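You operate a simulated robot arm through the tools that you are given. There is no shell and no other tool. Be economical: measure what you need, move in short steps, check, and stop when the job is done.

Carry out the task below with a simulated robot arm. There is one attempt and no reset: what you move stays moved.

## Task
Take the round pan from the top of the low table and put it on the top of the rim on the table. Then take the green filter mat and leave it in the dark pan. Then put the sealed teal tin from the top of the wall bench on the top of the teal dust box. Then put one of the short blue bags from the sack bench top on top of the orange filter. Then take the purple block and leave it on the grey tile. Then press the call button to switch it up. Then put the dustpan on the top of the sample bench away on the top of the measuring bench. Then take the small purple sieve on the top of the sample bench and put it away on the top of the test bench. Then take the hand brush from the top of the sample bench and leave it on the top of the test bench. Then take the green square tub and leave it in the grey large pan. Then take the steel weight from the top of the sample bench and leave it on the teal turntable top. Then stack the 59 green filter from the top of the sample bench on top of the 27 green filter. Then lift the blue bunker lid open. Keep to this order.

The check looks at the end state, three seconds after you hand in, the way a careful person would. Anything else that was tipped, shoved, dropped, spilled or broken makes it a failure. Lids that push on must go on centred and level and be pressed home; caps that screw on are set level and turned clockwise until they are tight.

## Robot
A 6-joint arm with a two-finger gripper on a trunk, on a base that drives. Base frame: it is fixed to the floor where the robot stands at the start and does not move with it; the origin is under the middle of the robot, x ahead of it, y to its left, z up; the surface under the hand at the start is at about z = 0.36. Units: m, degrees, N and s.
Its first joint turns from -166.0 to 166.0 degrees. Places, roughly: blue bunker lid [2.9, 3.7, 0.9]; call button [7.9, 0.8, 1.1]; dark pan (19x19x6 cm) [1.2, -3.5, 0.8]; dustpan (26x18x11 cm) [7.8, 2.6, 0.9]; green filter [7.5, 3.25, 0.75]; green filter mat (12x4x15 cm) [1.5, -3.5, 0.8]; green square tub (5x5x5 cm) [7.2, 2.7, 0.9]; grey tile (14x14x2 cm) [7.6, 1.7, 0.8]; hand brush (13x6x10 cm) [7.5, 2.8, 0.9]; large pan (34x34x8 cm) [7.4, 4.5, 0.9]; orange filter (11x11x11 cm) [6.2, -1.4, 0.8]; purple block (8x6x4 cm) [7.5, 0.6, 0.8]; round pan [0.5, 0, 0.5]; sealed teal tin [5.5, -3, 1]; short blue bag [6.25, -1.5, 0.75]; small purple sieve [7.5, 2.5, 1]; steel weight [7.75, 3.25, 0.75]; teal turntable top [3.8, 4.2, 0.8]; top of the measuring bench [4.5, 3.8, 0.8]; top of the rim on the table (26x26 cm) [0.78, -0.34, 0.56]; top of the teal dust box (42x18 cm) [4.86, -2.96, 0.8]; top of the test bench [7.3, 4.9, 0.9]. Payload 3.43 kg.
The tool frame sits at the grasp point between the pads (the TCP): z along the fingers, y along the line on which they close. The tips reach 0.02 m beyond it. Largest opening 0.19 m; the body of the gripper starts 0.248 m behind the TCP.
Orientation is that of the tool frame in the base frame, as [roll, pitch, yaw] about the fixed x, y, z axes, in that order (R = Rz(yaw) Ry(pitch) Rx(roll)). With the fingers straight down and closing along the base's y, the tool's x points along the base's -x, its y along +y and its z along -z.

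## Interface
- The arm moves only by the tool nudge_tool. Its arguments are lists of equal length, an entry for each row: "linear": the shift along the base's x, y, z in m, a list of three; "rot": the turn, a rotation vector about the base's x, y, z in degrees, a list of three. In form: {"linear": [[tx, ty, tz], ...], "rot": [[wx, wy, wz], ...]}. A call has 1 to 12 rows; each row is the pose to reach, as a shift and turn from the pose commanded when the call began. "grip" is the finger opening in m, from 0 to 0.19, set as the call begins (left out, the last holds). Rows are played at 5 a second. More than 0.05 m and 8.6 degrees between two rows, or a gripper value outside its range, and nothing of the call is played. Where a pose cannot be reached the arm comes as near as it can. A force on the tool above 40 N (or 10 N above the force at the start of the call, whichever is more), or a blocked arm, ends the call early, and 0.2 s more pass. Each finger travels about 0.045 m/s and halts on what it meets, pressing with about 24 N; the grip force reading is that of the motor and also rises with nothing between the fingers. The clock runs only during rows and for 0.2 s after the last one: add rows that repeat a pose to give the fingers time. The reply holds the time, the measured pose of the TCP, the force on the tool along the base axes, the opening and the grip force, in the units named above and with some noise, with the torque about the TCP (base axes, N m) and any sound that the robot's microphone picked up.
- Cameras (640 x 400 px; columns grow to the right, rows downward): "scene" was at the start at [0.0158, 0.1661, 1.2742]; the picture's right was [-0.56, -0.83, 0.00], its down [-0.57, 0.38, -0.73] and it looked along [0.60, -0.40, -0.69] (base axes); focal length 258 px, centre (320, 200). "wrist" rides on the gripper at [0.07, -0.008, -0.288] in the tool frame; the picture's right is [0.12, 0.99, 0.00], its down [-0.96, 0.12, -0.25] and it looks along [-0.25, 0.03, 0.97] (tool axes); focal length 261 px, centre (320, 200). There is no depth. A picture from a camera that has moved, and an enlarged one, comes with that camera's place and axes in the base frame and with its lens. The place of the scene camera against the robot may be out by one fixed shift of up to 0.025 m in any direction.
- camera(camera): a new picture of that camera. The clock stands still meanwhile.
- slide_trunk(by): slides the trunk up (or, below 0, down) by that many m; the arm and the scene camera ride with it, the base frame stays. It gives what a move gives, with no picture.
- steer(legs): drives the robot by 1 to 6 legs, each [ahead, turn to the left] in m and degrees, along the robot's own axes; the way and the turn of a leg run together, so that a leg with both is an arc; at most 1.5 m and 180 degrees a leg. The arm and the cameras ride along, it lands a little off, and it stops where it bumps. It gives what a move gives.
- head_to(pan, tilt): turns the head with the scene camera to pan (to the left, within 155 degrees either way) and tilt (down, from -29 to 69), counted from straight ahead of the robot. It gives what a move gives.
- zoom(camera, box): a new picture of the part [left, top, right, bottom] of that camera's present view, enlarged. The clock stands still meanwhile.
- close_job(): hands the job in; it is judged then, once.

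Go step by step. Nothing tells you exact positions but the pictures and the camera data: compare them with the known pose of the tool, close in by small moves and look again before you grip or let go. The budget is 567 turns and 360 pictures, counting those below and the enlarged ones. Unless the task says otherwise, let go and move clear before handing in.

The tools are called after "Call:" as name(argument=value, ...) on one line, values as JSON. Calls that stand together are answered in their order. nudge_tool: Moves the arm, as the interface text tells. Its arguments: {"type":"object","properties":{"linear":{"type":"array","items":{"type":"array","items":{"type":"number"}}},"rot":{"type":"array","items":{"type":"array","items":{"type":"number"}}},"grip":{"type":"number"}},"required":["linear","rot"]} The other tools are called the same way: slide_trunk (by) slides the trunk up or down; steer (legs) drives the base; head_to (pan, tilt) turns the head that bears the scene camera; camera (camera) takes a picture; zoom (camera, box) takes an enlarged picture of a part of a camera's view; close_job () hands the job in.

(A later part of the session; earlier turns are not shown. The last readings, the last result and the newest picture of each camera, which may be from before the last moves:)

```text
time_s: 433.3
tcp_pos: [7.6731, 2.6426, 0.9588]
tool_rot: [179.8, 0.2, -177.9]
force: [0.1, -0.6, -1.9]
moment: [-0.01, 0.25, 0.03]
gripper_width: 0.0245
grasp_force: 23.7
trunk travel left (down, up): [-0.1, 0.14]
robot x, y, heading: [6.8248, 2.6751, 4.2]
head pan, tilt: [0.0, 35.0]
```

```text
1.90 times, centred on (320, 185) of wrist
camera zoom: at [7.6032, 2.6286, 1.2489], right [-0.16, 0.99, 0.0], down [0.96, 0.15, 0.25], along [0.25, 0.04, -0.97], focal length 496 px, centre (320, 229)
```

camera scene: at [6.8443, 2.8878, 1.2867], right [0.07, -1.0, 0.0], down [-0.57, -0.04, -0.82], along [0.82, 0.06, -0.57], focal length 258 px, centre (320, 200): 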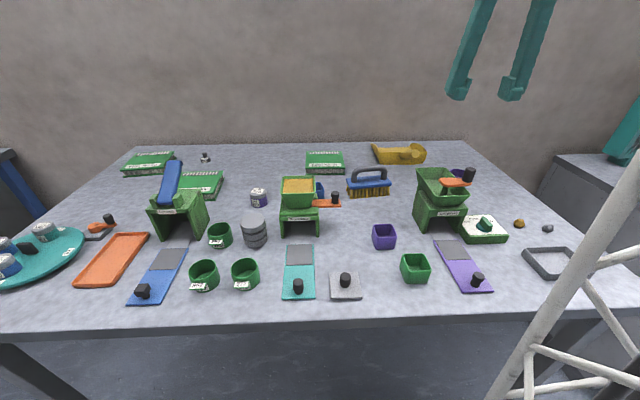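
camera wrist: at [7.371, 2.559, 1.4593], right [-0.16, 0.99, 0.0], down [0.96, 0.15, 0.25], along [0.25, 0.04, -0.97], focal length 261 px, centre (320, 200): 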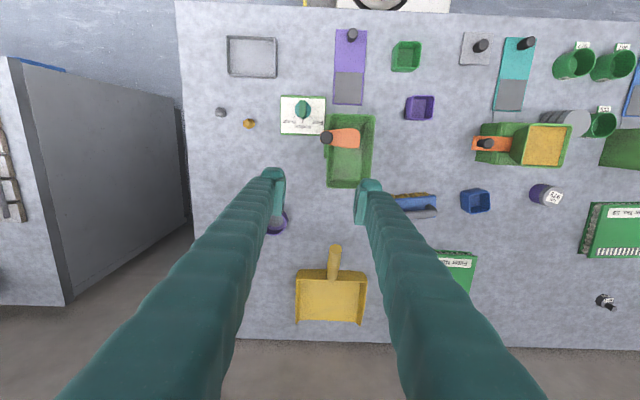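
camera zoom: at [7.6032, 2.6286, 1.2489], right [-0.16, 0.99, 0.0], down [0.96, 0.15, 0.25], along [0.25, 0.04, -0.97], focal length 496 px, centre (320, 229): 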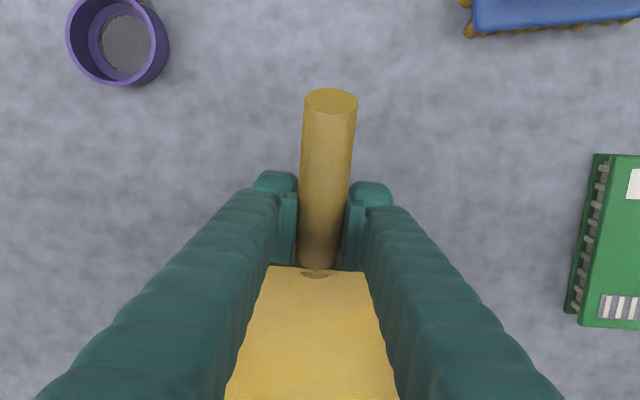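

The dustpan is held level. I'm raising it, retracting over the bench, and turning west towards the measuring bench.

Call:
nudge_tool(linear=[[0, 0, 0.04], [0, 0, 0.08], [0, 0, 0.12], [0, 0, 0.16], [0, 0, 0.2], [0, 0, 0.24], [-0.045, 0.01, 0.25], [-0.09, 0.02, 0.25], [-0.135, 0.03, 0.25], [-0.18, 0.04, 0.25], [-0.22, 0.05, 0.25]], rot=[[0, 0, 0], [0, 0, 0], [0, 0, 0], [0, 0, 0], [0, 0, 0], [0, 0, 0], [0, 0, 0], [0, 0, 0], [0, 0, 0], [0, 0, 0], [0, 0, 0]])

Call:
steer(legs=[[-0.25, 0], [0, 150]])

Call:
head_to(pan=0, tilt=20)

Call:
camera(camera="scene")

```text
time_s: 435.7
tcp_pos: [7.4548, 2.6909, 1.2102]
tool_rot: [179.8, 0.1, -177.9]
force: [1.5, 0.3, -2.4]
moment: [0.05, 0.44, -0.01]
gripper_width: 0.0242
grasp_force: 23.7
out of reach, approached as far as the arm can: row 6
trunk travel left (down, up): [-0.1, 0.14]
robot x, y, heading: [6.8205, 2.672, 4.5]
head pan, tilt: [0.0, 35.0]
```

```text
time_s: 444.0
tcp_pos: [6.0188, 2.955, 1.2107]
tool_rot: [179.7, 0.3, -27.8]
force: [-0.8, -0.1, -2.6]
moment: [-0.06, -0.15, 0.02]
gripper_width: 0.0242
grasp_force: 23.7
trunk travel left (down, up): [-0.1, 0.14]
robot x, y, heading: [6.5747, 2.6562, 154.7]
head pan, tilt: [0.0, 35.0]
```

```text
time_s: 444.8
tcp_pos: [6.0192, 2.9559, 1.2107]
tool_rot: [179.8, 0.3, -27.9]
force: [-0.3, 0.1, -1.9]
moment: [-0.09, -0.19, -0.03]
gripper_width: 0.0242
grasp_force: 24.5
trunk travel left (down, up): [-0.1, 0.14]
robot x, y, heading: [6.5744, 2.6574, 153.9]
head pan, tilt: [0.0, 20.0]
```

```text
198 pictures are left
camera scene: at [6.4639, 2.5043, 1.3105], right [0.43, 0.9, 0.0], down [0.31, -0.15, -0.94], along [-0.85, 0.41, -0.34], focal length 258 px, centre (320, 200)
```

scene: 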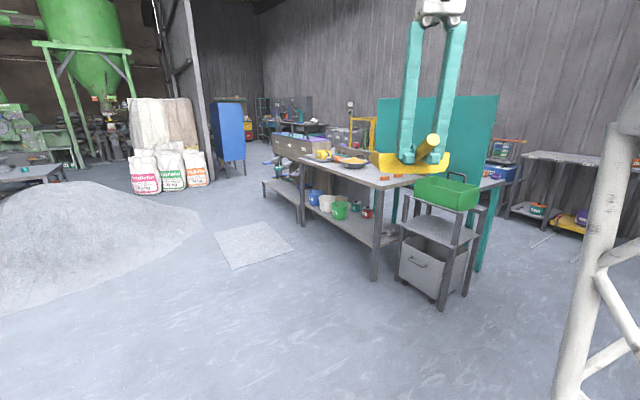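

Call:
steer(legs=[[0, 19], [1.0, 0], [0.92, 0], [0, -82]])

Call:
head_to(pan=0, tilt=35)

Call:
camera(camera="scene")

Call:
camera(camera="wrist")

```text
time_s: 459.2
tcp_pos: [4.6712, 3.5061, 1.2109]
tool_rot: [179.8, 0.1, -90.6]
force: [-0.3, -1.0, -2.8]
moment: [-0.16, -0.01, -0.02]
gripper_width: 0.0234
grasp_force: 23.8
trunk travel left (down, up): [-0.1, 0.14]
robot x, y, heading: [4.6615, 2.8765, 91.4]
head pan, tilt: [0.0, 20.0]
```

```text
time_s: 459.9
tcp_pos: [4.6712, 3.5051, 1.2094]
tool_rot: [179.8, 0.3, -90.6]
force: [0.6, -0.2, -2.6]
moment: [-0.2, -0.01, -0.03]
gripper_width: 0.0234
grasp_force: 24.1
trunk travel left (down, up): [-0.1, 0.14]
robot x, y, heading: [4.6593, 2.873, 91.4]
head pan, tilt: [0.0, 35.0]
```

```text
197 pictures are left
camera scene: at [4.4674, 2.9124, 1.2867], right [1.0, 0.03, 0.0], down [0.01, -0.57, -0.82], along [-0.02, 0.82, -0.57], focal length 258 px, centre (320, 200)
```

scene: 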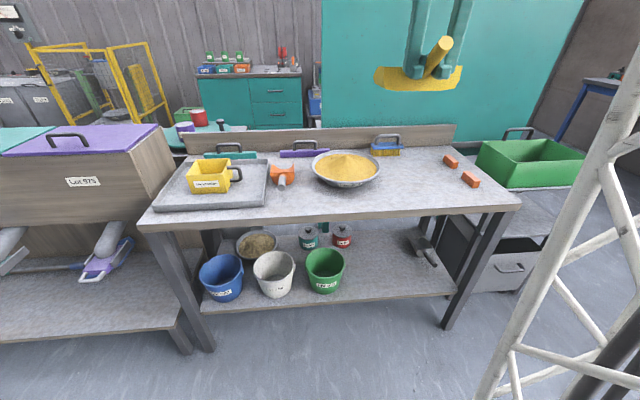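

```text
196 pictures are left
camera wrist: at [4.6811, 3.4336, 1.4993], right [-0.99, -0.11, 0.0], down [-0.1, 0.96, 0.25], along [-0.03, 0.25, -0.97], focal length 261 px, centre (320, 200)
```

wrist: 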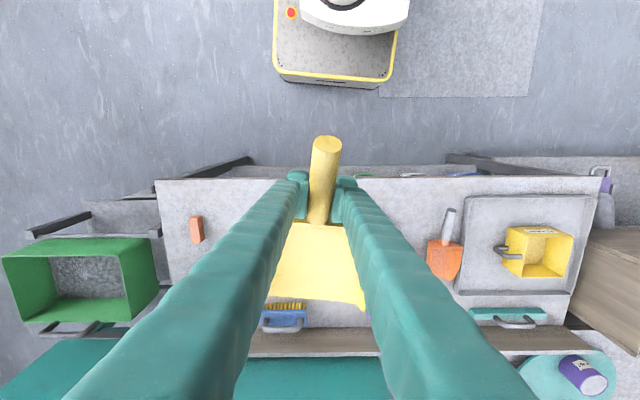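

The gap between the gold pan and the orange bricks (around x 4.845) is free. I'm moving the dustpan over it.

Call:
nudge_tool(linear=[[0.029, 0.035, -0.01], [0.058, 0.07, -0.02], [0.087, 0.105, -0.03], [0.116, 0.14, -0.04], [0.145, 0.175, -0.05], [0.17, 0.21, -0.06], [0.174, 0.245, -0.08], [0.174, 0.245, -0.12], [0.174, 0.245, -0.16], [0.174, 0.245, -0.2]], rot=[[0, 0, 0], [0, 0, 0], [0, 0, 0], [0, 0, 0], [0, 0, 0], [0, 0, 0], [0, 0, 0], [0, 0, 0], [0, 0, 0], [0, 0, 0]])

Call:
camera(camera="wrist")

Call:
zoom(camera="scene", box=[300, 90, 520, 230])

```text
time_s: 462.1
tcp_pos: [4.8468, 3.7519, 1.0101]
tool_rot: [179.8, 0.2, -90.5]
force: [0.0, -0.7, -2.1]
moment: [-0.1, -0.03, -0.03]
gripper_width: 0.0233
grasp_force: 23.8
trunk travel left (down, up): [-0.1, 0.14]
robot x, y, heading: [4.66, 2.8714, 91.4]
head pan, tilt: [0.0, 35.0]
```

```text
195 pictures are left
camera wrist: at [4.8555, 3.6788, 1.2988], right [-0.99, -0.11, 0.0], down [-0.1, 0.96, 0.25], along [-0.03, 0.25, -0.97], focal length 261 px, centre (320, 200)
```

wrist: 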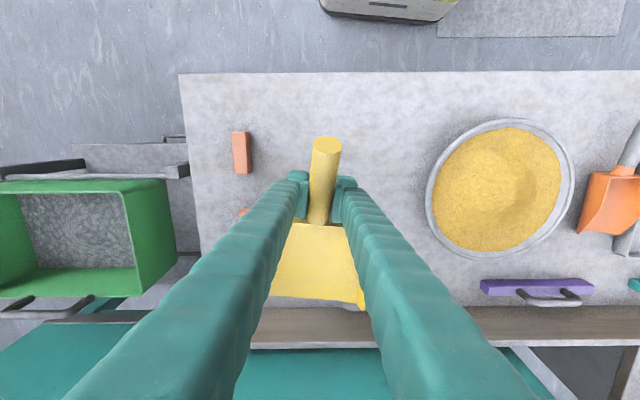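

```text
2.86 times, centred on (410, 160) of scene
camera zoom: at [4.4684, 2.9123, 1.2867], right [1.0, 0.03, 0.0], down [0.01, -0.57, -0.82], along [-0.02, 0.82, -0.57], focal length 737 px, centre (63, 314)
```

zoom: 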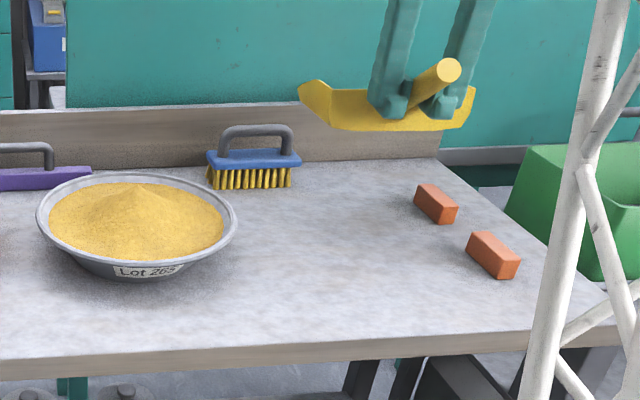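

Call:
nudge_tool(linear=[[-0.01, -0.025, -0.02], [-0.02, -0.05, -0.05], [-0.02, -0.05, -0.08], [-0.02, -0.05, -0.095]], rot=[[0, 0, 0], [0, 0, 0], [0, 0, 0], [0, 0, 0]])

Call:
nudge_tool(linear=[[0, 0, -0.008], [0, 0, -0.016], [0, 0, -0.022], [0, 0, -0.028], [0, 0, -0.034], [0, 0, -0.04], [0, 0, -0.046]], rot=[[0, 0, 0], [0, 0, 0], [0, 0, 0], [0, 0, 0], [0, 0, 0], [0, 0, 0], [0, 0, 0]])

Call:
zoom(camera="scene", box=[300, 90, 520, 230])

```text
time_s: 463.1
tcp_pos: [4.8255, 3.701, 0.9151]
tool_rot: [179.8, 0.2, -90.6]
force: [-0.7, -0.7, -2.2]
moment: [-0.15, 0.0, 0.03]
gripper_width: 0.0228
grasp_force: 24.4
trunk travel left (down, up): [-0.1, 0.14]
robot x, y, heading: [4.6584, 2.8755, 91.4]
head pan, tilt: [0.0, 35.0]
```

```text
time_s: 464.8
tcp_pos: [4.8248, 3.6999, 0.8696]
tool_rot: [179.8, 0.1, -90.7]
force: [0.0, 0.1, -2.2]
moment: [-0.09, 0.03, -0.03]
gripper_width: 0.0228
grasp_force: 24.3
trunk travel left (down, up): [-0.1, 0.14]
robot x, y, heading: [4.6621, 2.8745, 91.6]
head pan, tilt: [0.0, 35.0]
```

```text
2.86 times, centred on (410, 160) of scene
camera zoom: at [4.4695, 2.9126, 1.2867], right [1.0, 0.03, 0.0], down [0.01, -0.57, -0.82], along [-0.02, 0.82, -0.57], focal length 737 px, centre (63, 314)
```

zoom: 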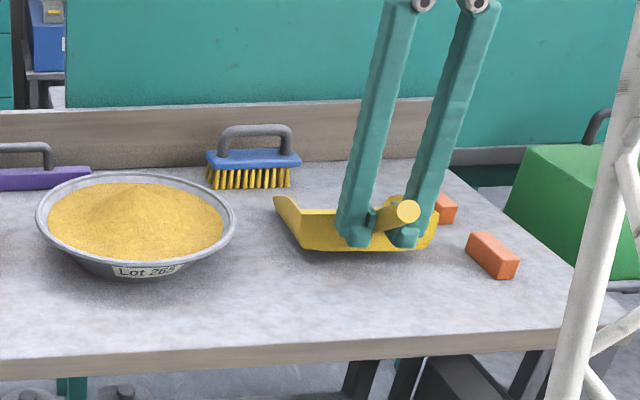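

Call:
nudge_tool(linear=[[-0.015, 0, 0], [-0.015, 0, -0.006], [-0.015, 0, -0.012], [-0.015, 0, -0.018], [-0.015, 0, -0.024], [-0.015, 0, -0.03]], rot=[[0, 0, 0], [0, 0, 0], [0, 0, 0], [0, 0, 0], [0, 0, 0], [0, 0, 0]])

Call:
zoom(camera="scene", box=[300, 90, 520, 230])

```text
time_s: 466.1
tcp_pos: [4.8102, 3.6997, 0.8421]
tool_rot: [179.8, 0.3, -90.7]
force: [1.0, -11.1, 36.5]
moment: [0.71, 0.18, 0.37]
gripper_width: 0.0224
grasp_force: 23.9
trunk travel left (down, up): [-0.1, 0.14]
robot x, y, heading: [4.6615, 2.8778, 91.4]
head pan, tilt: [0.0, 35.0]
```

```text
2.86 times, centred on (410, 160) of scene
camera zoom: at [4.4698, 2.911, 1.2874], right [1.0, 0.03, 0.0], down [0.01, -0.57, -0.82], along [-0.02, 0.82, -0.57], focal length 737 px, centre (63, 314)
```

zoom: 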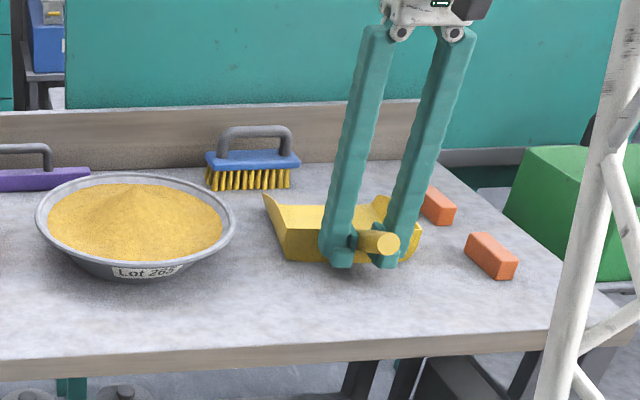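

Call:
nudge_tool(linear=[[0, 0, 0.002], [0, 0, 0.003], [0, 0, 0.003], [0, 0, 0.003]], rot=[[0, 0, 0], [0, 0, 0], [0, 0, 0], [0, 0, 0]], grip=0.06)

Call:
nudge_tool(linear=[[0, 0, 0.03], [0, 0, 0.07], [0, 0, 0.11], [0, -0.02, 0.15], [-0.02, -0.05, 0.18], [-0.04, -0.08, 0.22], [-0.06, -0.11, 0.25], [-0.08, -0.14, 0.28], [-0.1, -0.16, 0.31]], rot=[[0, 0, 0], [0, 0, 0], [0, 0, 0], [0, 0, 0], [0, 0, 0], [0, 0, 0], [0, 0, 0], [0, 0, 0], [0, 0, 0]])

Call:
camera(camera="scene")

Call:
camera(camera="wrist")

```text
time_s: 467.1
tcp_pos: [4.8107, 3.6999, 0.8421]
tool_rot: [179.9, 0.2, -90.6]
force: [-0.4, -0.7, 0.8]
moment: [0.0, 0.02, 0.04]
gripper_width: 0.0601
grasp_force: 0.0
trunk travel left (down, up): [-0.1, 0.14]
robot x, y, heading: [4.6623, 2.8805, 91.6]
head pan, tilt: [0.0, 35.0]
```

```text
refused: row 6 steps farther than a row can; nothing moved
```

```text
191 pictures are left
camera scene: at [4.4704, 2.9126, 1.2867], right [1.0, 0.03, 0.0], down [0.01, -0.57, -0.82], along [-0.02, 0.82, -0.57], focal length 258 px, centre (320, 200)
```

scene: 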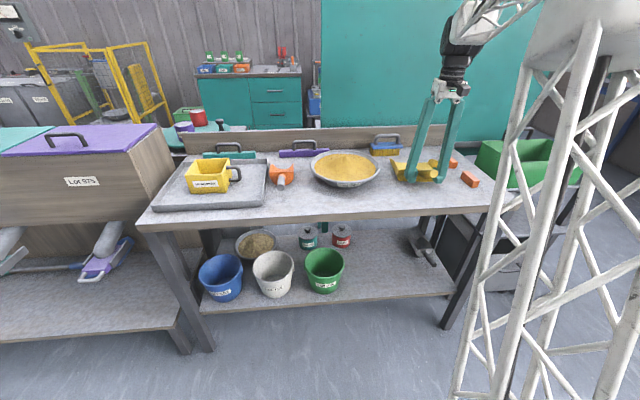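

```text
190 pictures are left
camera wrist: at [4.8195, 3.6286, 1.1312], right [-0.99, -0.11, 0.0], down [-0.1, 0.96, 0.25], along [-0.03, 0.25, -0.97], focal length 261 px, centre (320, 200)
```

wrist: 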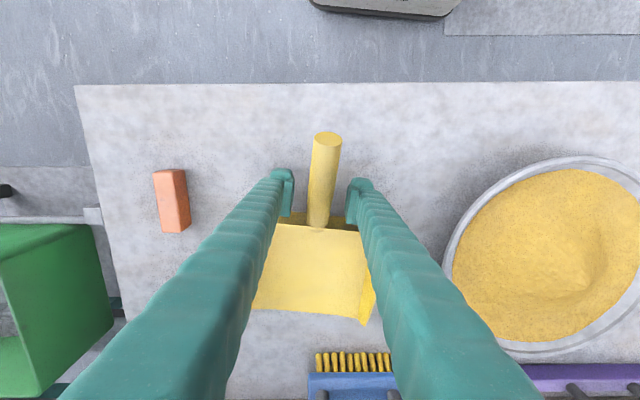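

Call:
nudge_tool(linear=[[0, 0, 0.03], [0, 0, 0.07], [0, 0, 0.11], [0, 0, 0.15], [0, -0.02, 0.19], [-0.01, -0.04, 0.23], [-0.02, -0.06, 0.27], [-0.04, -0.08, 0.3], [-0.06, -0.11, 0.32]], rot=[[0, 0, 0], [0, 0, 0], [0, 0, 0], [0, 0, 0], [0, 0, 0], [0, 0, 0], [0, 0, 0], [0, 0, 0], [0, 0, 0]])

Call:
steer(legs=[[-0.15, 0], [0, -100]])

Call:
head_to(pan=20, tilt=15)

Call:
camera(camera="scene")

```text
time_s: 469.1
tcp_pos: [4.7509, 3.59, 1.1622]
tool_rot: [179.8, 0.1, -90.5]
force: [0.8, 0.6, 1.0]
moment: [-0.23, 0.05, 0.01]
gripper_width: 0.0601
grasp_force: 0.0
trunk travel left (down, up): [-0.1, 0.14]
robot x, y, heading: [4.6648, 2.8765, 91.6]
head pan, tilt: [0.0, 35.0]
```

```text
time_s: 474.9
tcp_pos: [5.3533, 2.5141, 1.1622]
tool_rot: [179.8, 0.0, 169.8]
force: [-0.1, -0.2, -0.8]
moment: [0.02, -0.01, 0.0]
gripper_width: 0.0601
grasp_force: 0.0
trunk travel left (down, up): [-0.1, 0.14]
robot x, y, heading: [4.664, 2.722, -7.9]
head pan, tilt: [0.0, 35.0]
```

```text
time_s: 475.8
tcp_pos: [5.3467, 2.5164, 1.1657]
tool_rot: [179.8, 0.6, 169.8]
force: [-0.7, 0.1, -0.2]
moment: [-0.01, 0.01, 0.0]
gripper_width: 0.0602
grasp_force: 0.1
trunk travel left (down, up): [-0.1, 0.14]
robot x, y, heading: [4.6655, 2.725, -8.0]
head pan, tilt: [20.0, 15.0]
```

```text
189 pictures are left
camera scene: at [4.7396, 2.9572, 1.3204], right [0.2, -0.98, 0.0], down [-0.26, -0.05, -0.96], along [0.94, 0.2, -0.27], focal length 258 px, centre (320, 200)
```

scene: 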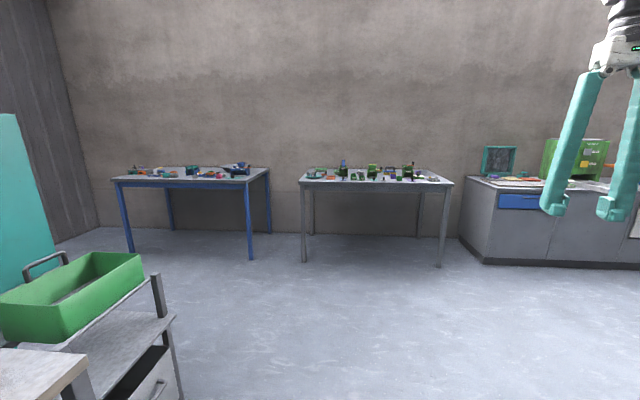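

Call:
steer(legs=[[0, 6.5], [1.1, 0], [1.04, 0], [0, 4]])

Call:
camera(camera="wrist")

```text
time_s: 487.4
tcp_pos: [7.5115, 2.6036, 1.1649]
tool_rot: [179.7, 0.6, -179.1]
force: [-0.6, 0.0, -0.3]
moment: [0.05, -0.01, 0.05]
gripper_width: 0.0601
grasp_force: 0.0
trunk travel left (down, up): [-0.1, 0.14]
robot x, y, heading: [6.8036, 2.6681, 3.1]
head pan, tilt: [20.0, 15.0]
```

```text
188 pictures are left
camera wrist: at [7.4397, 2.5916, 1.4545], right [-0.14, 0.99, 0.0], down [0.96, 0.13, 0.26], along [0.25, 0.04, -0.97], focal length 261 px, centre (320, 200)
```

wrist: 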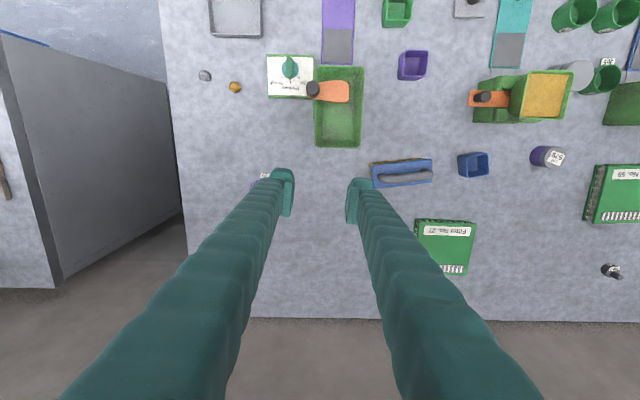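

Call:
nudge_tool(linear=[[0.02, -0.035, -0.01], [0.04, -0.07, -0.03], [0.06, -0.1, -0.05], [0.076, -0.129, -0.07], [0.076, -0.129, -0.1]], rot=[[0, 0, 0], [0, 0, 0], [0, 0, 0], [0, 0, 0], [0, 0, 0]], grip=0.12)

Call:
zoom(camera="wrist", box=[200, 60, 440, 260])

```text
time_s: 488.6
tcp_pos: [7.5885, 2.4721, 1.0652]
tool_rot: [179.8, 0.5, -179.0]
force: [-0.6, 0.0, -0.3]
moment: [0.0, -0.02, 0.02]
gripper_width: 0.1201
grasp_force: 0.1
trunk travel left (down, up): [-0.1, 0.14]
robot x, y, heading: [6.8035, 2.6727, 3.1]
head pan, tilt: [20.0, 15.0]
```

```text
2.00 times, centred on (320, 160) of wrist
camera zoom: at [7.5155, 2.4618, 1.3533], right [-0.14, 0.99, 0.0], down [0.96, 0.13, 0.26], along [0.25, 0.04, -0.97], focal length 521 px, centre (320, 280)
```

zoom: 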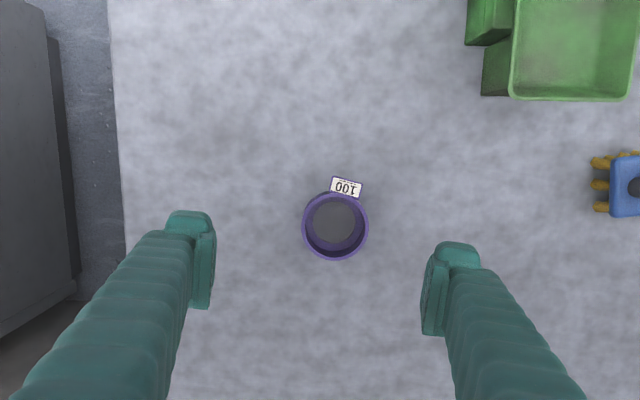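

Call:
nudge_tool(linear=[[0, 0.013, -0.03], [0, 0.013, -0.07], [0, 0.013, -0.11], [0, 0.013, -0.15], [0, 0.013, -0.175], [0, 0.013, -0.185], [0, 0.013, -0.193]], rot=[[0, 0, 0], [0, 0, 0], [0, 0, 0], [0, 0, 0], [0, 0, 0], [0, 0, 0], [0, 0, 0]], grip=0.095)

Call:
zoom(camera="wrist", box=[200, 60, 440, 260])

Call:
head_to(pan=0, tilt=35)

Call:
zoom(camera="scene", box=[400, 100, 560, 230])

```text
time_s: 490.3
tcp_pos: [7.5876, 2.4858, 0.8787]
tool_rot: [179.8, 0.9, -179.1]
force: [-8.7, 2.8, 22.4]
moment: [-0.53, 0.34, -0.31]
gripper_width: 0.0954
grasp_force: 0.1
trunk travel left (down, up): [-0.1, 0.14]
robot x, y, heading: [6.8042, 2.6672, 3.1]
head pan, tilt: [20.0, 15.0]
stopped in row 7: the force on the tool passed its limit at 43 N (the readings are from after the stop); the commanded pose is now the measured one
```

```text
2.00 times, centred on (320, 160) of wrist
camera zoom: at [7.514, 2.476, 1.166], right [-0.14, 0.99, 0.0], down [0.96, 0.13, 0.26], along [0.26, 0.04, -0.96], focal length 521 px, centre (320, 280)
```

zoom: 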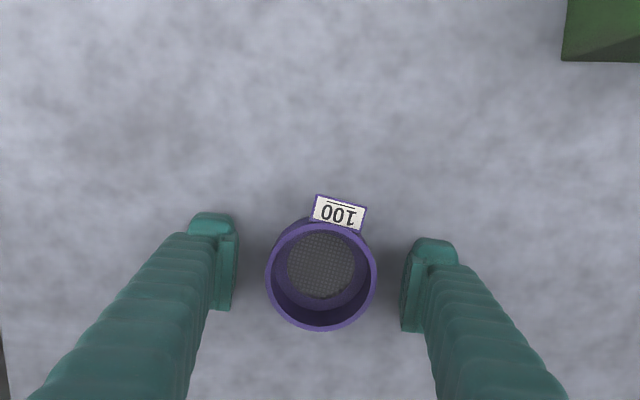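

```text
time_s: 491.1
tcp_pos: [7.5871, 2.4871, 0.8768]
tool_rot: [179.9, 0.9, -179.1]
force: [-9.4, 2.9, 38.9]
moment: [-0.91, 0.54, -0.32]
gripper_width: 0.095
grasp_force: 0.2
trunk travel left (down, up): [-0.1, 0.14]
robot x, y, heading: [6.8003, 2.6673, 3.1]
head pan, tilt: [0.0, 35.0]
```

```text
3.08 times, centred on (480, 165) of scene
camera zoom: at [6.8264, 2.8859, 1.287], right [0.05, -1.0, 0.0], down [-0.57, -0.03, -0.82], along [0.82, 0.04, -0.57], focal length 794 px, centre (-172, 308)
```

zoom: 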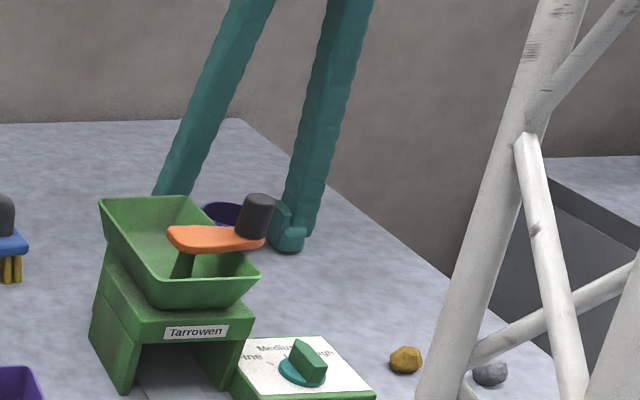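

Call:
nudge_tool(linear=[[0, 0, 0.006], [0, 0, 0.006], [0, 0, 0.006], [0, 0, 0.006], [0, 0, 0.006], [0, 0, 0.006]], rot=[[0, -0.4, 0], [0, -0.8, 0], [0, -0.8, 0], [0, -0.8, 0], [0, -0.8, 0], [0, -0.8, 0]], grip=0.03)

Call:
nudge_tool(linear=[[0, 0, 0.02], [0, 0, 0.06], [0, 0, 0.1], [0, 0, 0.14], [0, 0, 0.18], [0, 0, 0.22], [-0.03, 0, 0.26]], rot=[[0, 0, 0], [0, 0, 0], [0, 0, 0], [0, 0, 0], [0, 0, 0], [0, 0, 0], [0, 0, 0]])

Call:
zoom(camera="wrist", box=[200, 60, 440, 260])

```text
time_s: 492.5
tcp_pos: [7.5899, 2.486, 0.8807]
tool_rot: [-180.0, 1.6, -179.1]
force: [-0.5, -0.3, -0.2]
moment: [0.0, 0.03, 0.02]
gripper_width: 0.0572
grasp_force: 24.3
trunk travel left (down, up): [-0.1, 0.14]
robot x, y, heading: [6.8035, 2.6703, 3.0]
head pan, tilt: [0.0, 35.0]
```

```text
time_s: 494.1
tcp_pos: [7.5596, 2.4861, 1.1413]
tool_rot: [179.9, 1.6, -179.0]
force: [0.4, -0.9, -1.1]
moment: [0.05, 0.25, -0.05]
gripper_width: 0.0569
grasp_force: 24.1
trunk travel left (down, up): [-0.1, 0.14]
robot x, y, heading: [6.801, 2.6708, 3.1]
head pan, tilt: [0.0, 35.0]
```

```text
2.00 times, centred on (320, 160) of wrist
camera zoom: at [7.482, 2.4753, 1.4286], right [-0.14, 0.99, 0.0], down [0.95, 0.13, 0.27], along [0.27, 0.04, -0.96], focal length 521 px, centre (320, 280)
```

zoom: 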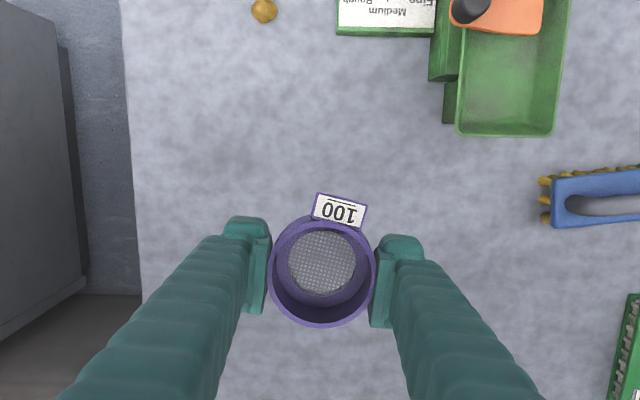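

The sieve is held. I'm backing off and driving north to the test bench.

Call:
nudge_tool(linear=[[-0.04, 0.03, 0.005], [-0.08, 0.06, 0.01], [-0.1, 0.1, 0.02]], rot=[[0, 0.8, 0], [0, 1.6, 0], [0, 1.6, 0]])

Call:
steer(legs=[[-0.3, 0], [0, 87], [1.0, 0], [0.9, 0], [0, -87]])

Call:
camera(camera="scene")

Call:
camera(camera="wrist")

```text
refused: row 1 steps farther than a row can; nothing moved
```

```text
time_s: 513.1
tcp_pos: [7.2461, 4.403, 1.1416]
tool_rot: [179.9, 1.7, -177.4]
force: [0.3, 0.3, -0.8]
moment: [0.01, 0.03, -0.01]
gripper_width: 0.0568
grasp_force: 24.4
trunk travel left (down, up): [-0.1, 0.14]
robot x, y, heading: [6.4843, 4.5656, 4.7]
head pan, tilt: [0.0, 35.0]
```

```text
183 pictures are left
camera scene: at [6.5057, 4.782, 1.2867], right [0.08, -1.0, 0.0], down [-0.57, -0.05, -0.82], along [0.82, 0.07, -0.57], focal length 258 px, centre (320, 200)
```

scene: 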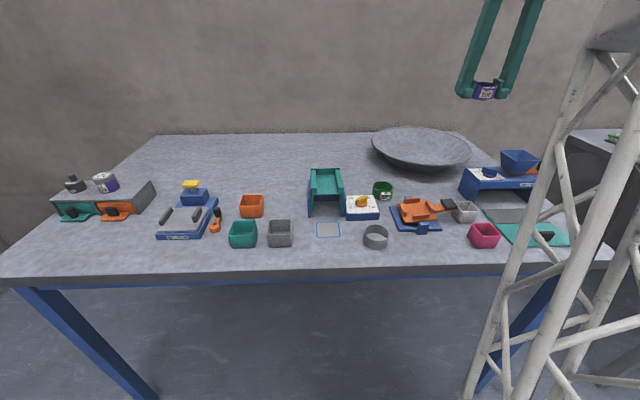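

```text
182 pictures are left
camera wrist: at [7.169, 4.3903, 1.4294], right [-0.16, 0.99, 0.0], down [0.95, 0.16, 0.28], along [0.27, 0.04, -0.96], focal length 261 px, centre (320, 200)
```

wrist: 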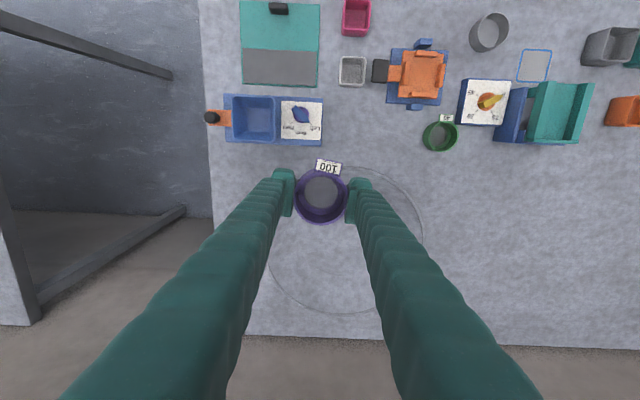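

The test bench has free space in its back-middle. I'm moving closer and taking the sieve there.

Call:
steer(legs=[[0.2, 0]])

Call:
nudge_tool(linear=[[0, 0.045, 0.005], [0, 0.09, 0.01], [0, 0.135, 0.01], [0, 0.18, 0.01], [0, 0.225, 0.01], [0, 0.27, 0.01], [0, 0.315, 0.01], [0, 0.36, 0.01], [0, 0.405, 0.01], [0, 0.45, 0.01], [0, 0.495, 0.01], [0, 0.54, 0.01]], rot=[[0, 0.8, 0], [0, 1.6, 0], [0, 1.6, 0], [0, 1.6, 0], [0, 1.6, 0], [0, 1.6, 0], [0, 1.6, 0], [0, 1.6, 0], [0, 1.6, 0], [0, 1.6, 0], [0, 1.6, 0], [0, 1.6, 0]])

Call:
nudge_tool(linear=[[0, 0.04, -0.02], [0.005, 0.08, -0.04], [0.01, 0.12, -0.06]], rot=[[0, 0, 0], [0, 0, 0], [0, 0, 0]])

Call:
camera(camera="wrist")

```text
time_s: 514.7
tcp_pos: [7.4454, 4.4205, 1.1428]
tool_rot: [179.9, 1.6, -177.4]
force: [-0.1, -0.7, 0.0]
moment: [-0.03, -0.04, 0.04]
gripper_width: 0.0569
grasp_force: 24.7
trunk travel left (down, up): [-0.1, 0.14]
robot x, y, heading: [6.686, 4.585, 4.5]
head pan, tilt: [0.0, 35.0]
```

```text
time_s: 517.3
tcp_pos: [7.4446, 4.9588, 1.1519]
tool_rot: [179.8, 0.0, -177.6]
force: [0.4, -0.7, 0.6]
moment: [0.18, -0.02, -0.05]
gripper_width: 0.0569
grasp_force: 24.0
trunk travel left (down, up): [-0.1, 0.14]
robot x, y, heading: [6.6828, 4.5824, 4.8]
head pan, tilt: [0.0, 35.0]
```

```text
time_s: 518.1
tcp_pos: [7.4555, 5.0794, 1.0903]
tool_rot: [179.7, 0.2, -177.6]
force: [-0.4, -1.6, -1.0]
moment: [0.22, -0.03, 0.0]
gripper_width: 0.0569
grasp_force: 23.6
trunk travel left (down, up): [-0.1, 0.14]
robot x, y, heading: [6.6858, 4.5847, 4.9]
head pan, tilt: [0.0, 35.0]
```

```text
181 pictures are left
camera wrist: at [7.3858, 5.0662, 1.3811], right [-0.16, 0.99, 0.0], down [0.96, 0.16, 0.25], along [0.25, 0.04, -0.97], focal length 261 px, centre (320, 200)
```

wrist: 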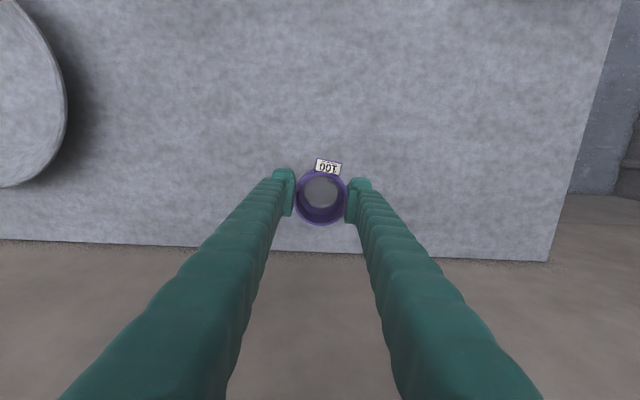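

Call:
nudge_tool(linear=[[0, 0, -0.04], [0, 0, -0.08], [0, 0, -0.12], [0, 0, -0.15], [0, 0, -0.17]], rot=[[0, 0, 0], [0, 0, 0], [0, 0, 0], [0, 0, 0], [0, 0, 0]])

Call:
nudge_tool(linear=[[0, 0, -0.006], [0, 0, -0.012], [0, 0, -0.018], [0, 0, -0.024], [0, 0, -0.03], [0, 0, -0.036], [0, 0, -0.042], [0, 0, -0.048], [0, 0, -0.054]], rot=[[0, 0, 0], [0, 0, 0], [0, 0, 0], [0, 0, 0], [0, 0, 0], [0, 0, 0], [0, 0, 0], [0, 0, 0], [0, 0, 0]])

```text
time_s: 519.3
tcp_pos: [7.455, 5.0799, 0.9213]
tool_rot: [179.8, 0.1, -177.4]
force: [-0.1, 0.7, -0.3]
moment: [0.02, -0.04, 0.0]
gripper_width: 0.057
grasp_force: 24.0
trunk travel left (down, up): [-0.1, 0.14]
robot x, y, heading: [6.6837, 4.5831, 4.9]
head pan, tilt: [0.0, 35.0]
```

```text
time_s: 521.2
tcp_pos: [7.4551, 5.0809, 0.8801]
tool_rot: [179.7, 0.4, -177.4]
force: [-6.9, -4.7, 22.8]
moment: [-0.68, 0.09, -0.2]
gripper_width: 0.0568
grasp_force: 23.9
trunk travel left (down, up): [-0.1, 0.14]
robot x, y, heading: [6.6838, 4.5852, 4.6]
head pan, tilt: [0.0, 35.0]
stopped in row 9: the force on the tool passed its limit at 49 N (the readings are from after the stop); the commanded pose is now the measured one
```

Contact made. I'm releasing and rising.

Call:
nudge_tool(linear=[[0, 0, 0.003], [0, 0, 0.003], [0, 0, 0.003]], rot=[[0, 0, 0], [0, 0, 0], [0, 0, 0]], grip=0.085)

Call:
nudge_tool(linear=[[0, 0, 0.03], [0, 0, 0.07], [0, 0, 0.11], [0, 0, 0.15], [0, 0, 0.19], [0, 0, 0.23], [0, 0, 0.27]], rot=[[0, 0, 0], [0, 0, 0], [0, 0, 0], [0, 0, 0], [0, 0, 0], [0, 0, 0], [0, 0, 0]])

Call:
camera(camera="wrist")

```text
time_s: 522.0
tcp_pos: [7.4568, 5.0799, 0.8793]
tool_rot: [179.6, 0.3, -177.5]
force: [0.8, 0.6, -0.4]
moment: [-0.01, -0.02, 0.02]
gripper_width: 0.0849
grasp_force: 0.0
trunk travel left (down, up): [-0.1, 0.14]
robot x, y, heading: [6.6848, 4.585, 4.4]
head pan, tilt: [0.0, 35.0]
```

```text
time_s: 523.6
tcp_pos: [7.4499, 5.0756, 1.1595]
tool_rot: [179.3, 0.9, -177.6]
force: [0.9, 0.9, 0.1]
moment: [-0.1, 0.06, 0.01]
gripper_width: 0.0848
grasp_force: 0.1
trunk travel left (down, up): [-0.1, 0.14]
robot x, y, heading: [6.6854, 4.5839, 4.4]
head pan, tilt: [0.0, 35.0]
```

```text
180 pictures are left
camera wrist: at [7.376, 5.0601, 1.4478], right [-0.16, 0.99, 0.01], down [0.95, 0.15, 0.26], along [0.26, 0.05, -0.96], focal length 261 px, centre (320, 200)
```

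wrist: 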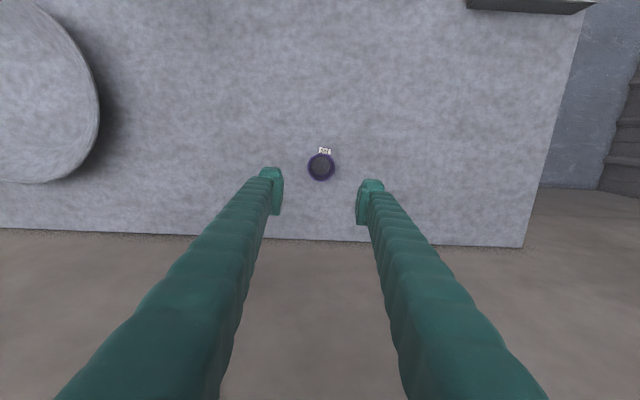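

Call:
nudge_tool(linear=[[-0.03, -0.035, 0], [-0.06, -0.07, 0], [-0.09, -0.105, 0], [-0.12, -0.14, 0], [-0.14, -0.18, 0], [-0.15, -0.22, 0], [-0.15, -0.26, 0], [-0.15, -0.3, 0], [-0.15, -0.34, 0], [-0.15, -0.38, 0], [-0.15, -0.42, 0]], rot=[[0, 0, 0], [0, 0, 0], [0, 0, 0], [0, 0, 0], [0, 0, 0], [0, 0, 0], [0, 0, 0], [0, 0, 0], [0, 0, 0], [0, 0, 0], [0, 0, 0]])

Call:
steer(legs=[[-0.2, 0], [0, -88], [0.9, 0], [0.87, 0], [0, 87]])

Call:
camera(camera="wrist")

```text
time_s: 526.0
tcp_pos: [7.3061, 4.6613, 1.1501]
tool_rot: [179.7, 0.3, -177.4]
force: [-0.8, 0.2, -0.3]
moment: [-0.08, 0.02, -0.01]
gripper_width: 0.0848
grasp_force: 0.1
trunk travel left (down, up): [-0.1, 0.14]
robot x, y, heading: [6.681, 4.5788, 4.6]
head pan, tilt: [0.0, 35.0]
```

```text
time_s: 544.0
tcp_pos: [7.3236, 2.8801, 1.1494]
tool_rot: [179.7, 0.3, -177.1]
force: [0.0, 0.4, -0.8]
moment: [0.0, 0.01, 0.0]
gripper_width: 0.0849
grasp_force: 0.0
trunk travel left (down, up): [-0.1, 0.14]
robot x, y, heading: [6.6994, 2.7969, 5.0]
head pan, tilt: [0.0, 35.0]
```

```text
179 pictures are left
camera wrist: at [7.2524, 2.8655, 1.4395], right [-0.17, 0.99, 0.01], down [0.95, 0.16, 0.25], along [0.25, 0.05, -0.97], focal length 261 px, centre (320, 200)
```

wrist: 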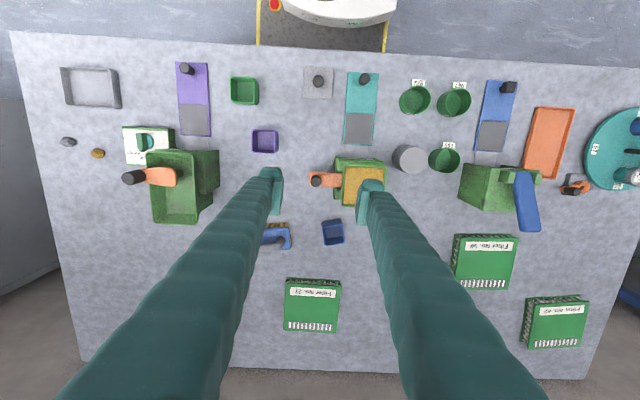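

The brush is at about (7.49, 2.78). I'm rotating to close along x and moving above it.

Call:
nudge_tool(linear=[[0.015, -0.009, 0], [0.03, -0.018, 0], [0.045, -0.027, 0], [0.06, -0.036, 0], [0.075, -0.045, 0], [0.09, -0.054, 0], [0.105, -0.063, 0], [0.12, -0.072, 0], [0.135, -0.081, 0], [0.15, -0.09, -0.02], [0.166, -0.1, -0.04]], rot=[[0, 0, 7.9], [0, 0, 15.8], [0, 0, 23.7], [0, 0, 31.6], [0, 0, 39.5], [0, 0, 47.4], [0, 0, 55.3], [0, 0, 63.2], [0, 0, 71.1], [0, 0, 79], [0, 0, 87]], grip=0.12)

Call:
zoom(camera="wrist", box=[200, 60, 440, 260])

```text
time_s: 546.4
tcp_pos: [7.4883, 2.7792, 1.1114]
tool_rot: [179.7, 0.3, -90.1]
force: [-0.2, 0.1, -0.2]
moment: [-0.04, -0.1, -0.01]
gripper_width: 0.1199
grasp_force: 0.1
trunk travel left (down, up): [-0.1, 0.14]
robot x, y, heading: [6.7029, 2.805, 4.9]
head pan, tilt: [0.0, 35.0]
```

```text
2.00 times, centred on (320, 160) of wrist
camera zoom: at [7.4993, 2.7068, 1.4003], right [-0.99, -0.12, 0.0], down [-0.11, 0.96, 0.25], along [-0.03, 0.25, -0.97], focal length 521 px, centre (320, 280)
```

zoom: 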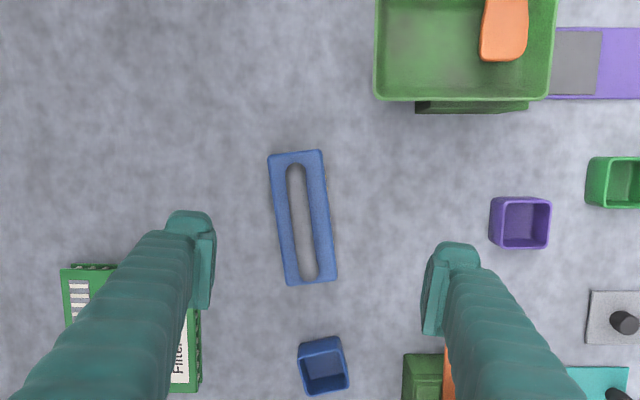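

Call:
nudge_tool(linear=[[0.008, -0.003, -0.03], [0.016, -0.005, -0.07], [0.016, -0.005, -0.11], [0.016, -0.005, -0.15]], rot=[[0, 0, 7], [0, 0, 13.5], [0, 0, 13.5], [0, 0, 13.5]], grip=0.1)

Call:
zoom(camera="wrist", box=[200, 60, 440, 260])

Call:
zoom(camera="scene", box=[290, 100, 450, 230])

```text
time_s: 547.4
tcp_pos: [7.5044, 2.7759, 0.9609]
tool_rot: [179.7, 0.3, -76.6]
force: [0.2, -0.7, 0.7]
moment: [-0.02, -0.03, 0.01]
gripper_width: 0.0999
grasp_force: 0.0
trunk travel left (down, up): [-0.1, 0.14]
robot x, y, heading: [6.6989, 2.8024, 4.7]
head pan, tilt: [0.0, 35.0]
```

```text
2.00 times, centred on (320, 160) of wrist
camera zoom: at [7.5316, 2.7072, 1.2497], right [-0.94, -0.35, 0.0], down [-0.33, 0.91, 0.25], along [-0.09, 0.24, -0.97], focal length 521 px, centre (320, 280)
```

zoom: 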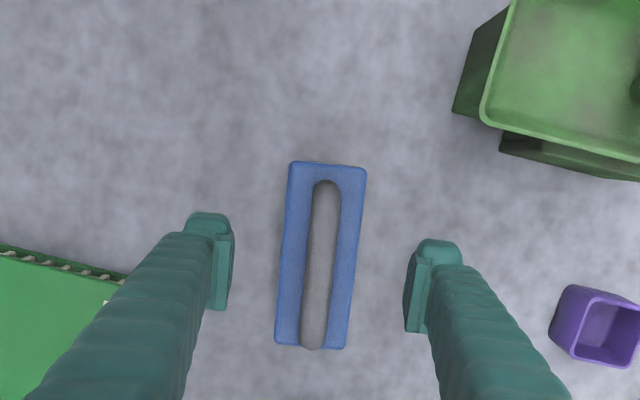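

```text
3.08 times, centred on (370, 165) of scene
camera zoom: at [6.7206, 3.0142, 1.2867], right [0.09, -1.0, 0.0], down [-0.57, -0.05, -0.82], along [0.82, 0.07, -0.57], focal length 794 px, centre (166, 308)
```

zoom: 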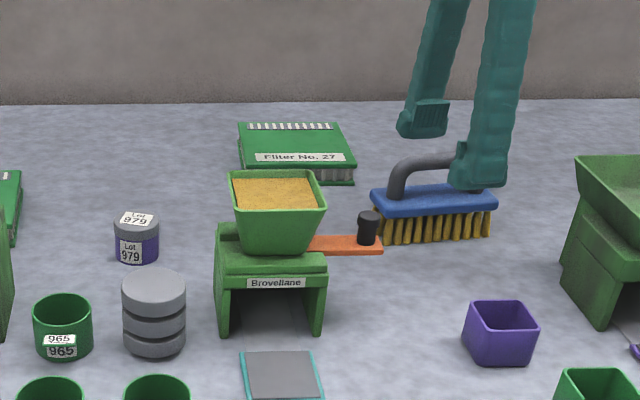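

Call:
nudge_tool(linear=[[0, 0, -0.02], [0, 0, -0.04], [0, 0, -0.06]], rot=[[0, 0, 0], [0, 0, 0], [0, 0, 0]])

Call:
nudge_tool(linear=[[0, 0, 0], [0, 0, 0], [0, 0, 0], [0, 0, 0], [0, 0, 0]], rot=[[0, 0, 0], [0, 0, 0], [0, 0, 0], [0, 0, 0], [0, 0, 0]], grip=0.02)

Call:
nudge_tool(linear=[[0, 0, 0.03], [0, 0, 0.07], [0, 0, 0.11], [0, 0, 0.15], [0, 0, 0.19], [0, 0, 0.23]], rot=[[0, 0, 0], [0, 0, 0], [0, 0, 0], [0, 0, 0], [0, 0, 0], [0, 0, 0]])

Call:
zoom(camera="scene", box=[290, 40, 490, 230])

```text
time_s: 548.2
tcp_pos: [7.504, 2.7753, 0.9005]
tool_rot: [179.7, 0.3, -76.7]
force: [0.5, -0.2, 0.1]
moment: [0.03, -0.08, 0.0]
gripper_width: 0.0998
grasp_force: 0.1
trunk travel left (down, up): [-0.1, 0.14]
robot x, y, heading: [6.7013, 2.7998, 4.9]
head pan, tilt: [0.0, 35.0]
```

```text
time_s: 549.4
tcp_pos: [7.5058, 2.7749, 0.9017]
tool_rot: [179.6, 0.3, -76.6]
force: [-0.5, 0.0, -0.6]
moment: [0.01, -0.02, 0.06]
gripper_width: 0.051
grasp_force: 23.7
trunk travel left (down, up): [-0.1, 0.14]
robot x, y, heading: [6.7006, 2.7979, 4.9]
head pan, tilt: [0.0, 35.0]
```

```text
time_s: 550.8
tcp_pos: [7.5066, 2.7743, 1.1309]
tool_rot: [179.6, 0.2, -76.7]
force: [1.4, 0.4, -3.2]
moment: [0.01, -0.01, -0.03]
gripper_width: 0.0513
grasp_force: 24.5
trunk travel left (down, up): [-0.1, 0.14]
robot x, y, heading: [6.7023, 2.8, 5.0]
head pan, tilt: [0.0, 35.0]
```

```text
2.11 times, centred on (390, 135) of scene
camera zoom: at [6.7209, 3.0142, 1.2866], right [0.09, -1.0, 0.0], down [-0.57, -0.05, -0.82], along [0.82, 0.07, -0.57], focal length 543 px, centre (173, 337)
```

zoom: 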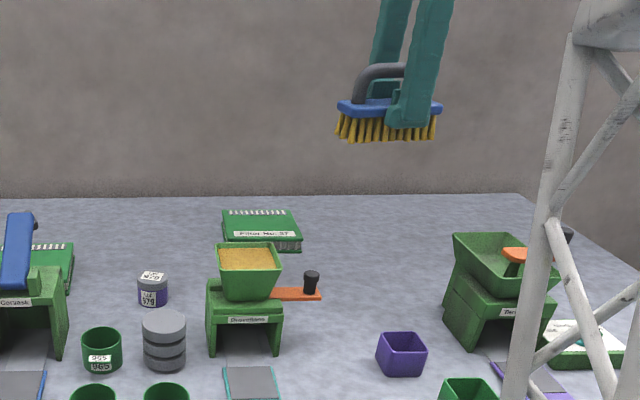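

Call:
nudge_tool(linear=[[-0.03, 0, 0.03], [-0.06, 0, 0.04]], rot=[[0, 0, 0], [0, 0, 0]])

Call:
steer(legs=[[-0.22, 0], [0, 86], [0.9, 0], [0.9, 0], [0, -87], [0.2, 0]])

Call:
camera(camera="wrist")

```text
time_s: 551.4
tcp_pos: [7.4459, 2.7758, 1.1687]
tool_rot: [179.6, 0.4, -76.5]
force: [0.8, 0.3, -3.2]
moment: [-0.01, 0.23, 0.01]
gripper_width: 0.0511
grasp_force: 24.5
trunk travel left (down, up): [-0.1, 0.14]
robot x, y, heading: [6.7033, 2.8012, 5.0]
head pan, tilt: [0.0, 35.0]
```

```text
time_s: 570.7
tcp_pos: [7.4087, 4.536, 1.1704]
tool_rot: [179.7, 0.4, -78.4]
force: [-0.6, 0.0, -2.3]
moment: [-0.04, 0.03, 0.01]
gripper_width: 0.0508
grasp_force: 23.8
trunk travel left (down, up): [-0.1, 0.14]
robot x, y, heading: [6.6697, 4.5852, 3.3]
head pan, tilt: [0.0, 35.0]
```

```text
174 pictures are left
camera wrist: at [7.4346, 4.4675, 1.4588], right [-0.95, -0.32, 0.01], down [-0.3, 0.92, 0.25], along [-0.09, 0.24, -0.97], focal length 261 px, centre (320, 200)
```

wrist: 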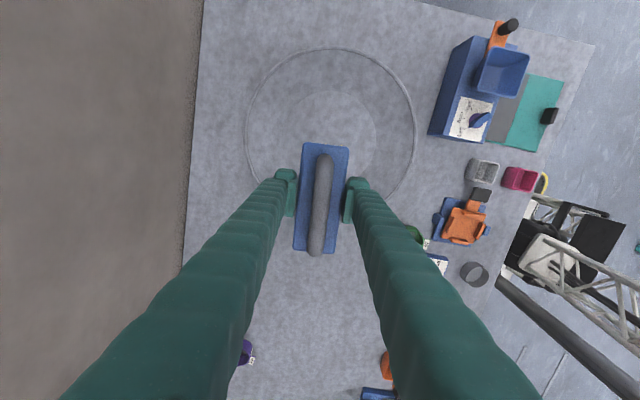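

Call:
nudge_tool(linear=[[0, 0.045, 0], [0, 0.09, 0], [0, 0.135, 0], [0, 0.18, 0], [0, 0.225, 0], [0, 0.27, -0.01], [0, 0.3, -0.04], [0, 0.324, -0.08], [0, 0.324, -0.12], [0, 0.324, -0.16], [0, 0.324, -0.2], [0, 0.324, -0.24]], rot=[[0, 0, 0], [0, 0, 0], [0, 0, 0], [0, 0, 0], [0, 0, 0], [0, 0, 0], [0, 0, 0], [0, 0, 0], [0, 0, 0], [0, 0, 0], [0, 0, 0], [0, 0, 0]])

Call:
camera(camera="wrist")

Call:
nudge_tool(linear=[[0, 0, -0.008], [0, 0, -0.016], [0, 0, -0.022], [0, 0, -0.028], [0, 0, -0.034]], rot=[[0, 0, 0], [0, 0, 0], [0, 0, 0], [0, 0, 0], [0, 0, 0]])

```text
time_s: 573.3
tcp_pos: [7.4087, 4.8601, 0.9315]
tool_rot: [179.8, 0.4, -78.4]
force: [0.4, 0.0, -1.7]
moment: [0.03, -0.08, 0.02]
gripper_width: 0.051
grasp_force: 23.8
trunk travel left (down, up): [-0.1, 0.14]
robot x, y, heading: [6.6663, 4.5858, 3.1]
head pan, tilt: [0.0, 35.0]
```

```text
173 pictures are left
camera wrist: at [7.4343, 4.791, 1.2192], right [-0.95, -0.32, 0.0], down [-0.31, 0.92, 0.25], along [-0.08, 0.24, -0.97], focal length 261 px, centre (320, 200)
```

wrist: 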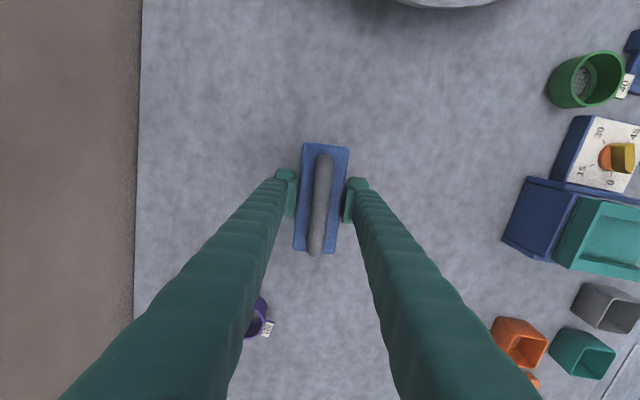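

```text
time_s: 574.5
tcp_pos: [7.4085, 4.8596, 0.8977]
tool_rot: [179.8, 0.4, -78.3]
force: [-2.1, -1.4, 20.8]
moment: [0.19, 0.09, 0.03]
gripper_width: 0.0512
grasp_force: 24.2
trunk travel left (down, up): [-0.1, 0.14]
robot x, y, heading: [6.6665, 4.5837, 3.2]
head pan, tilt: [0.0, 35.0]
```

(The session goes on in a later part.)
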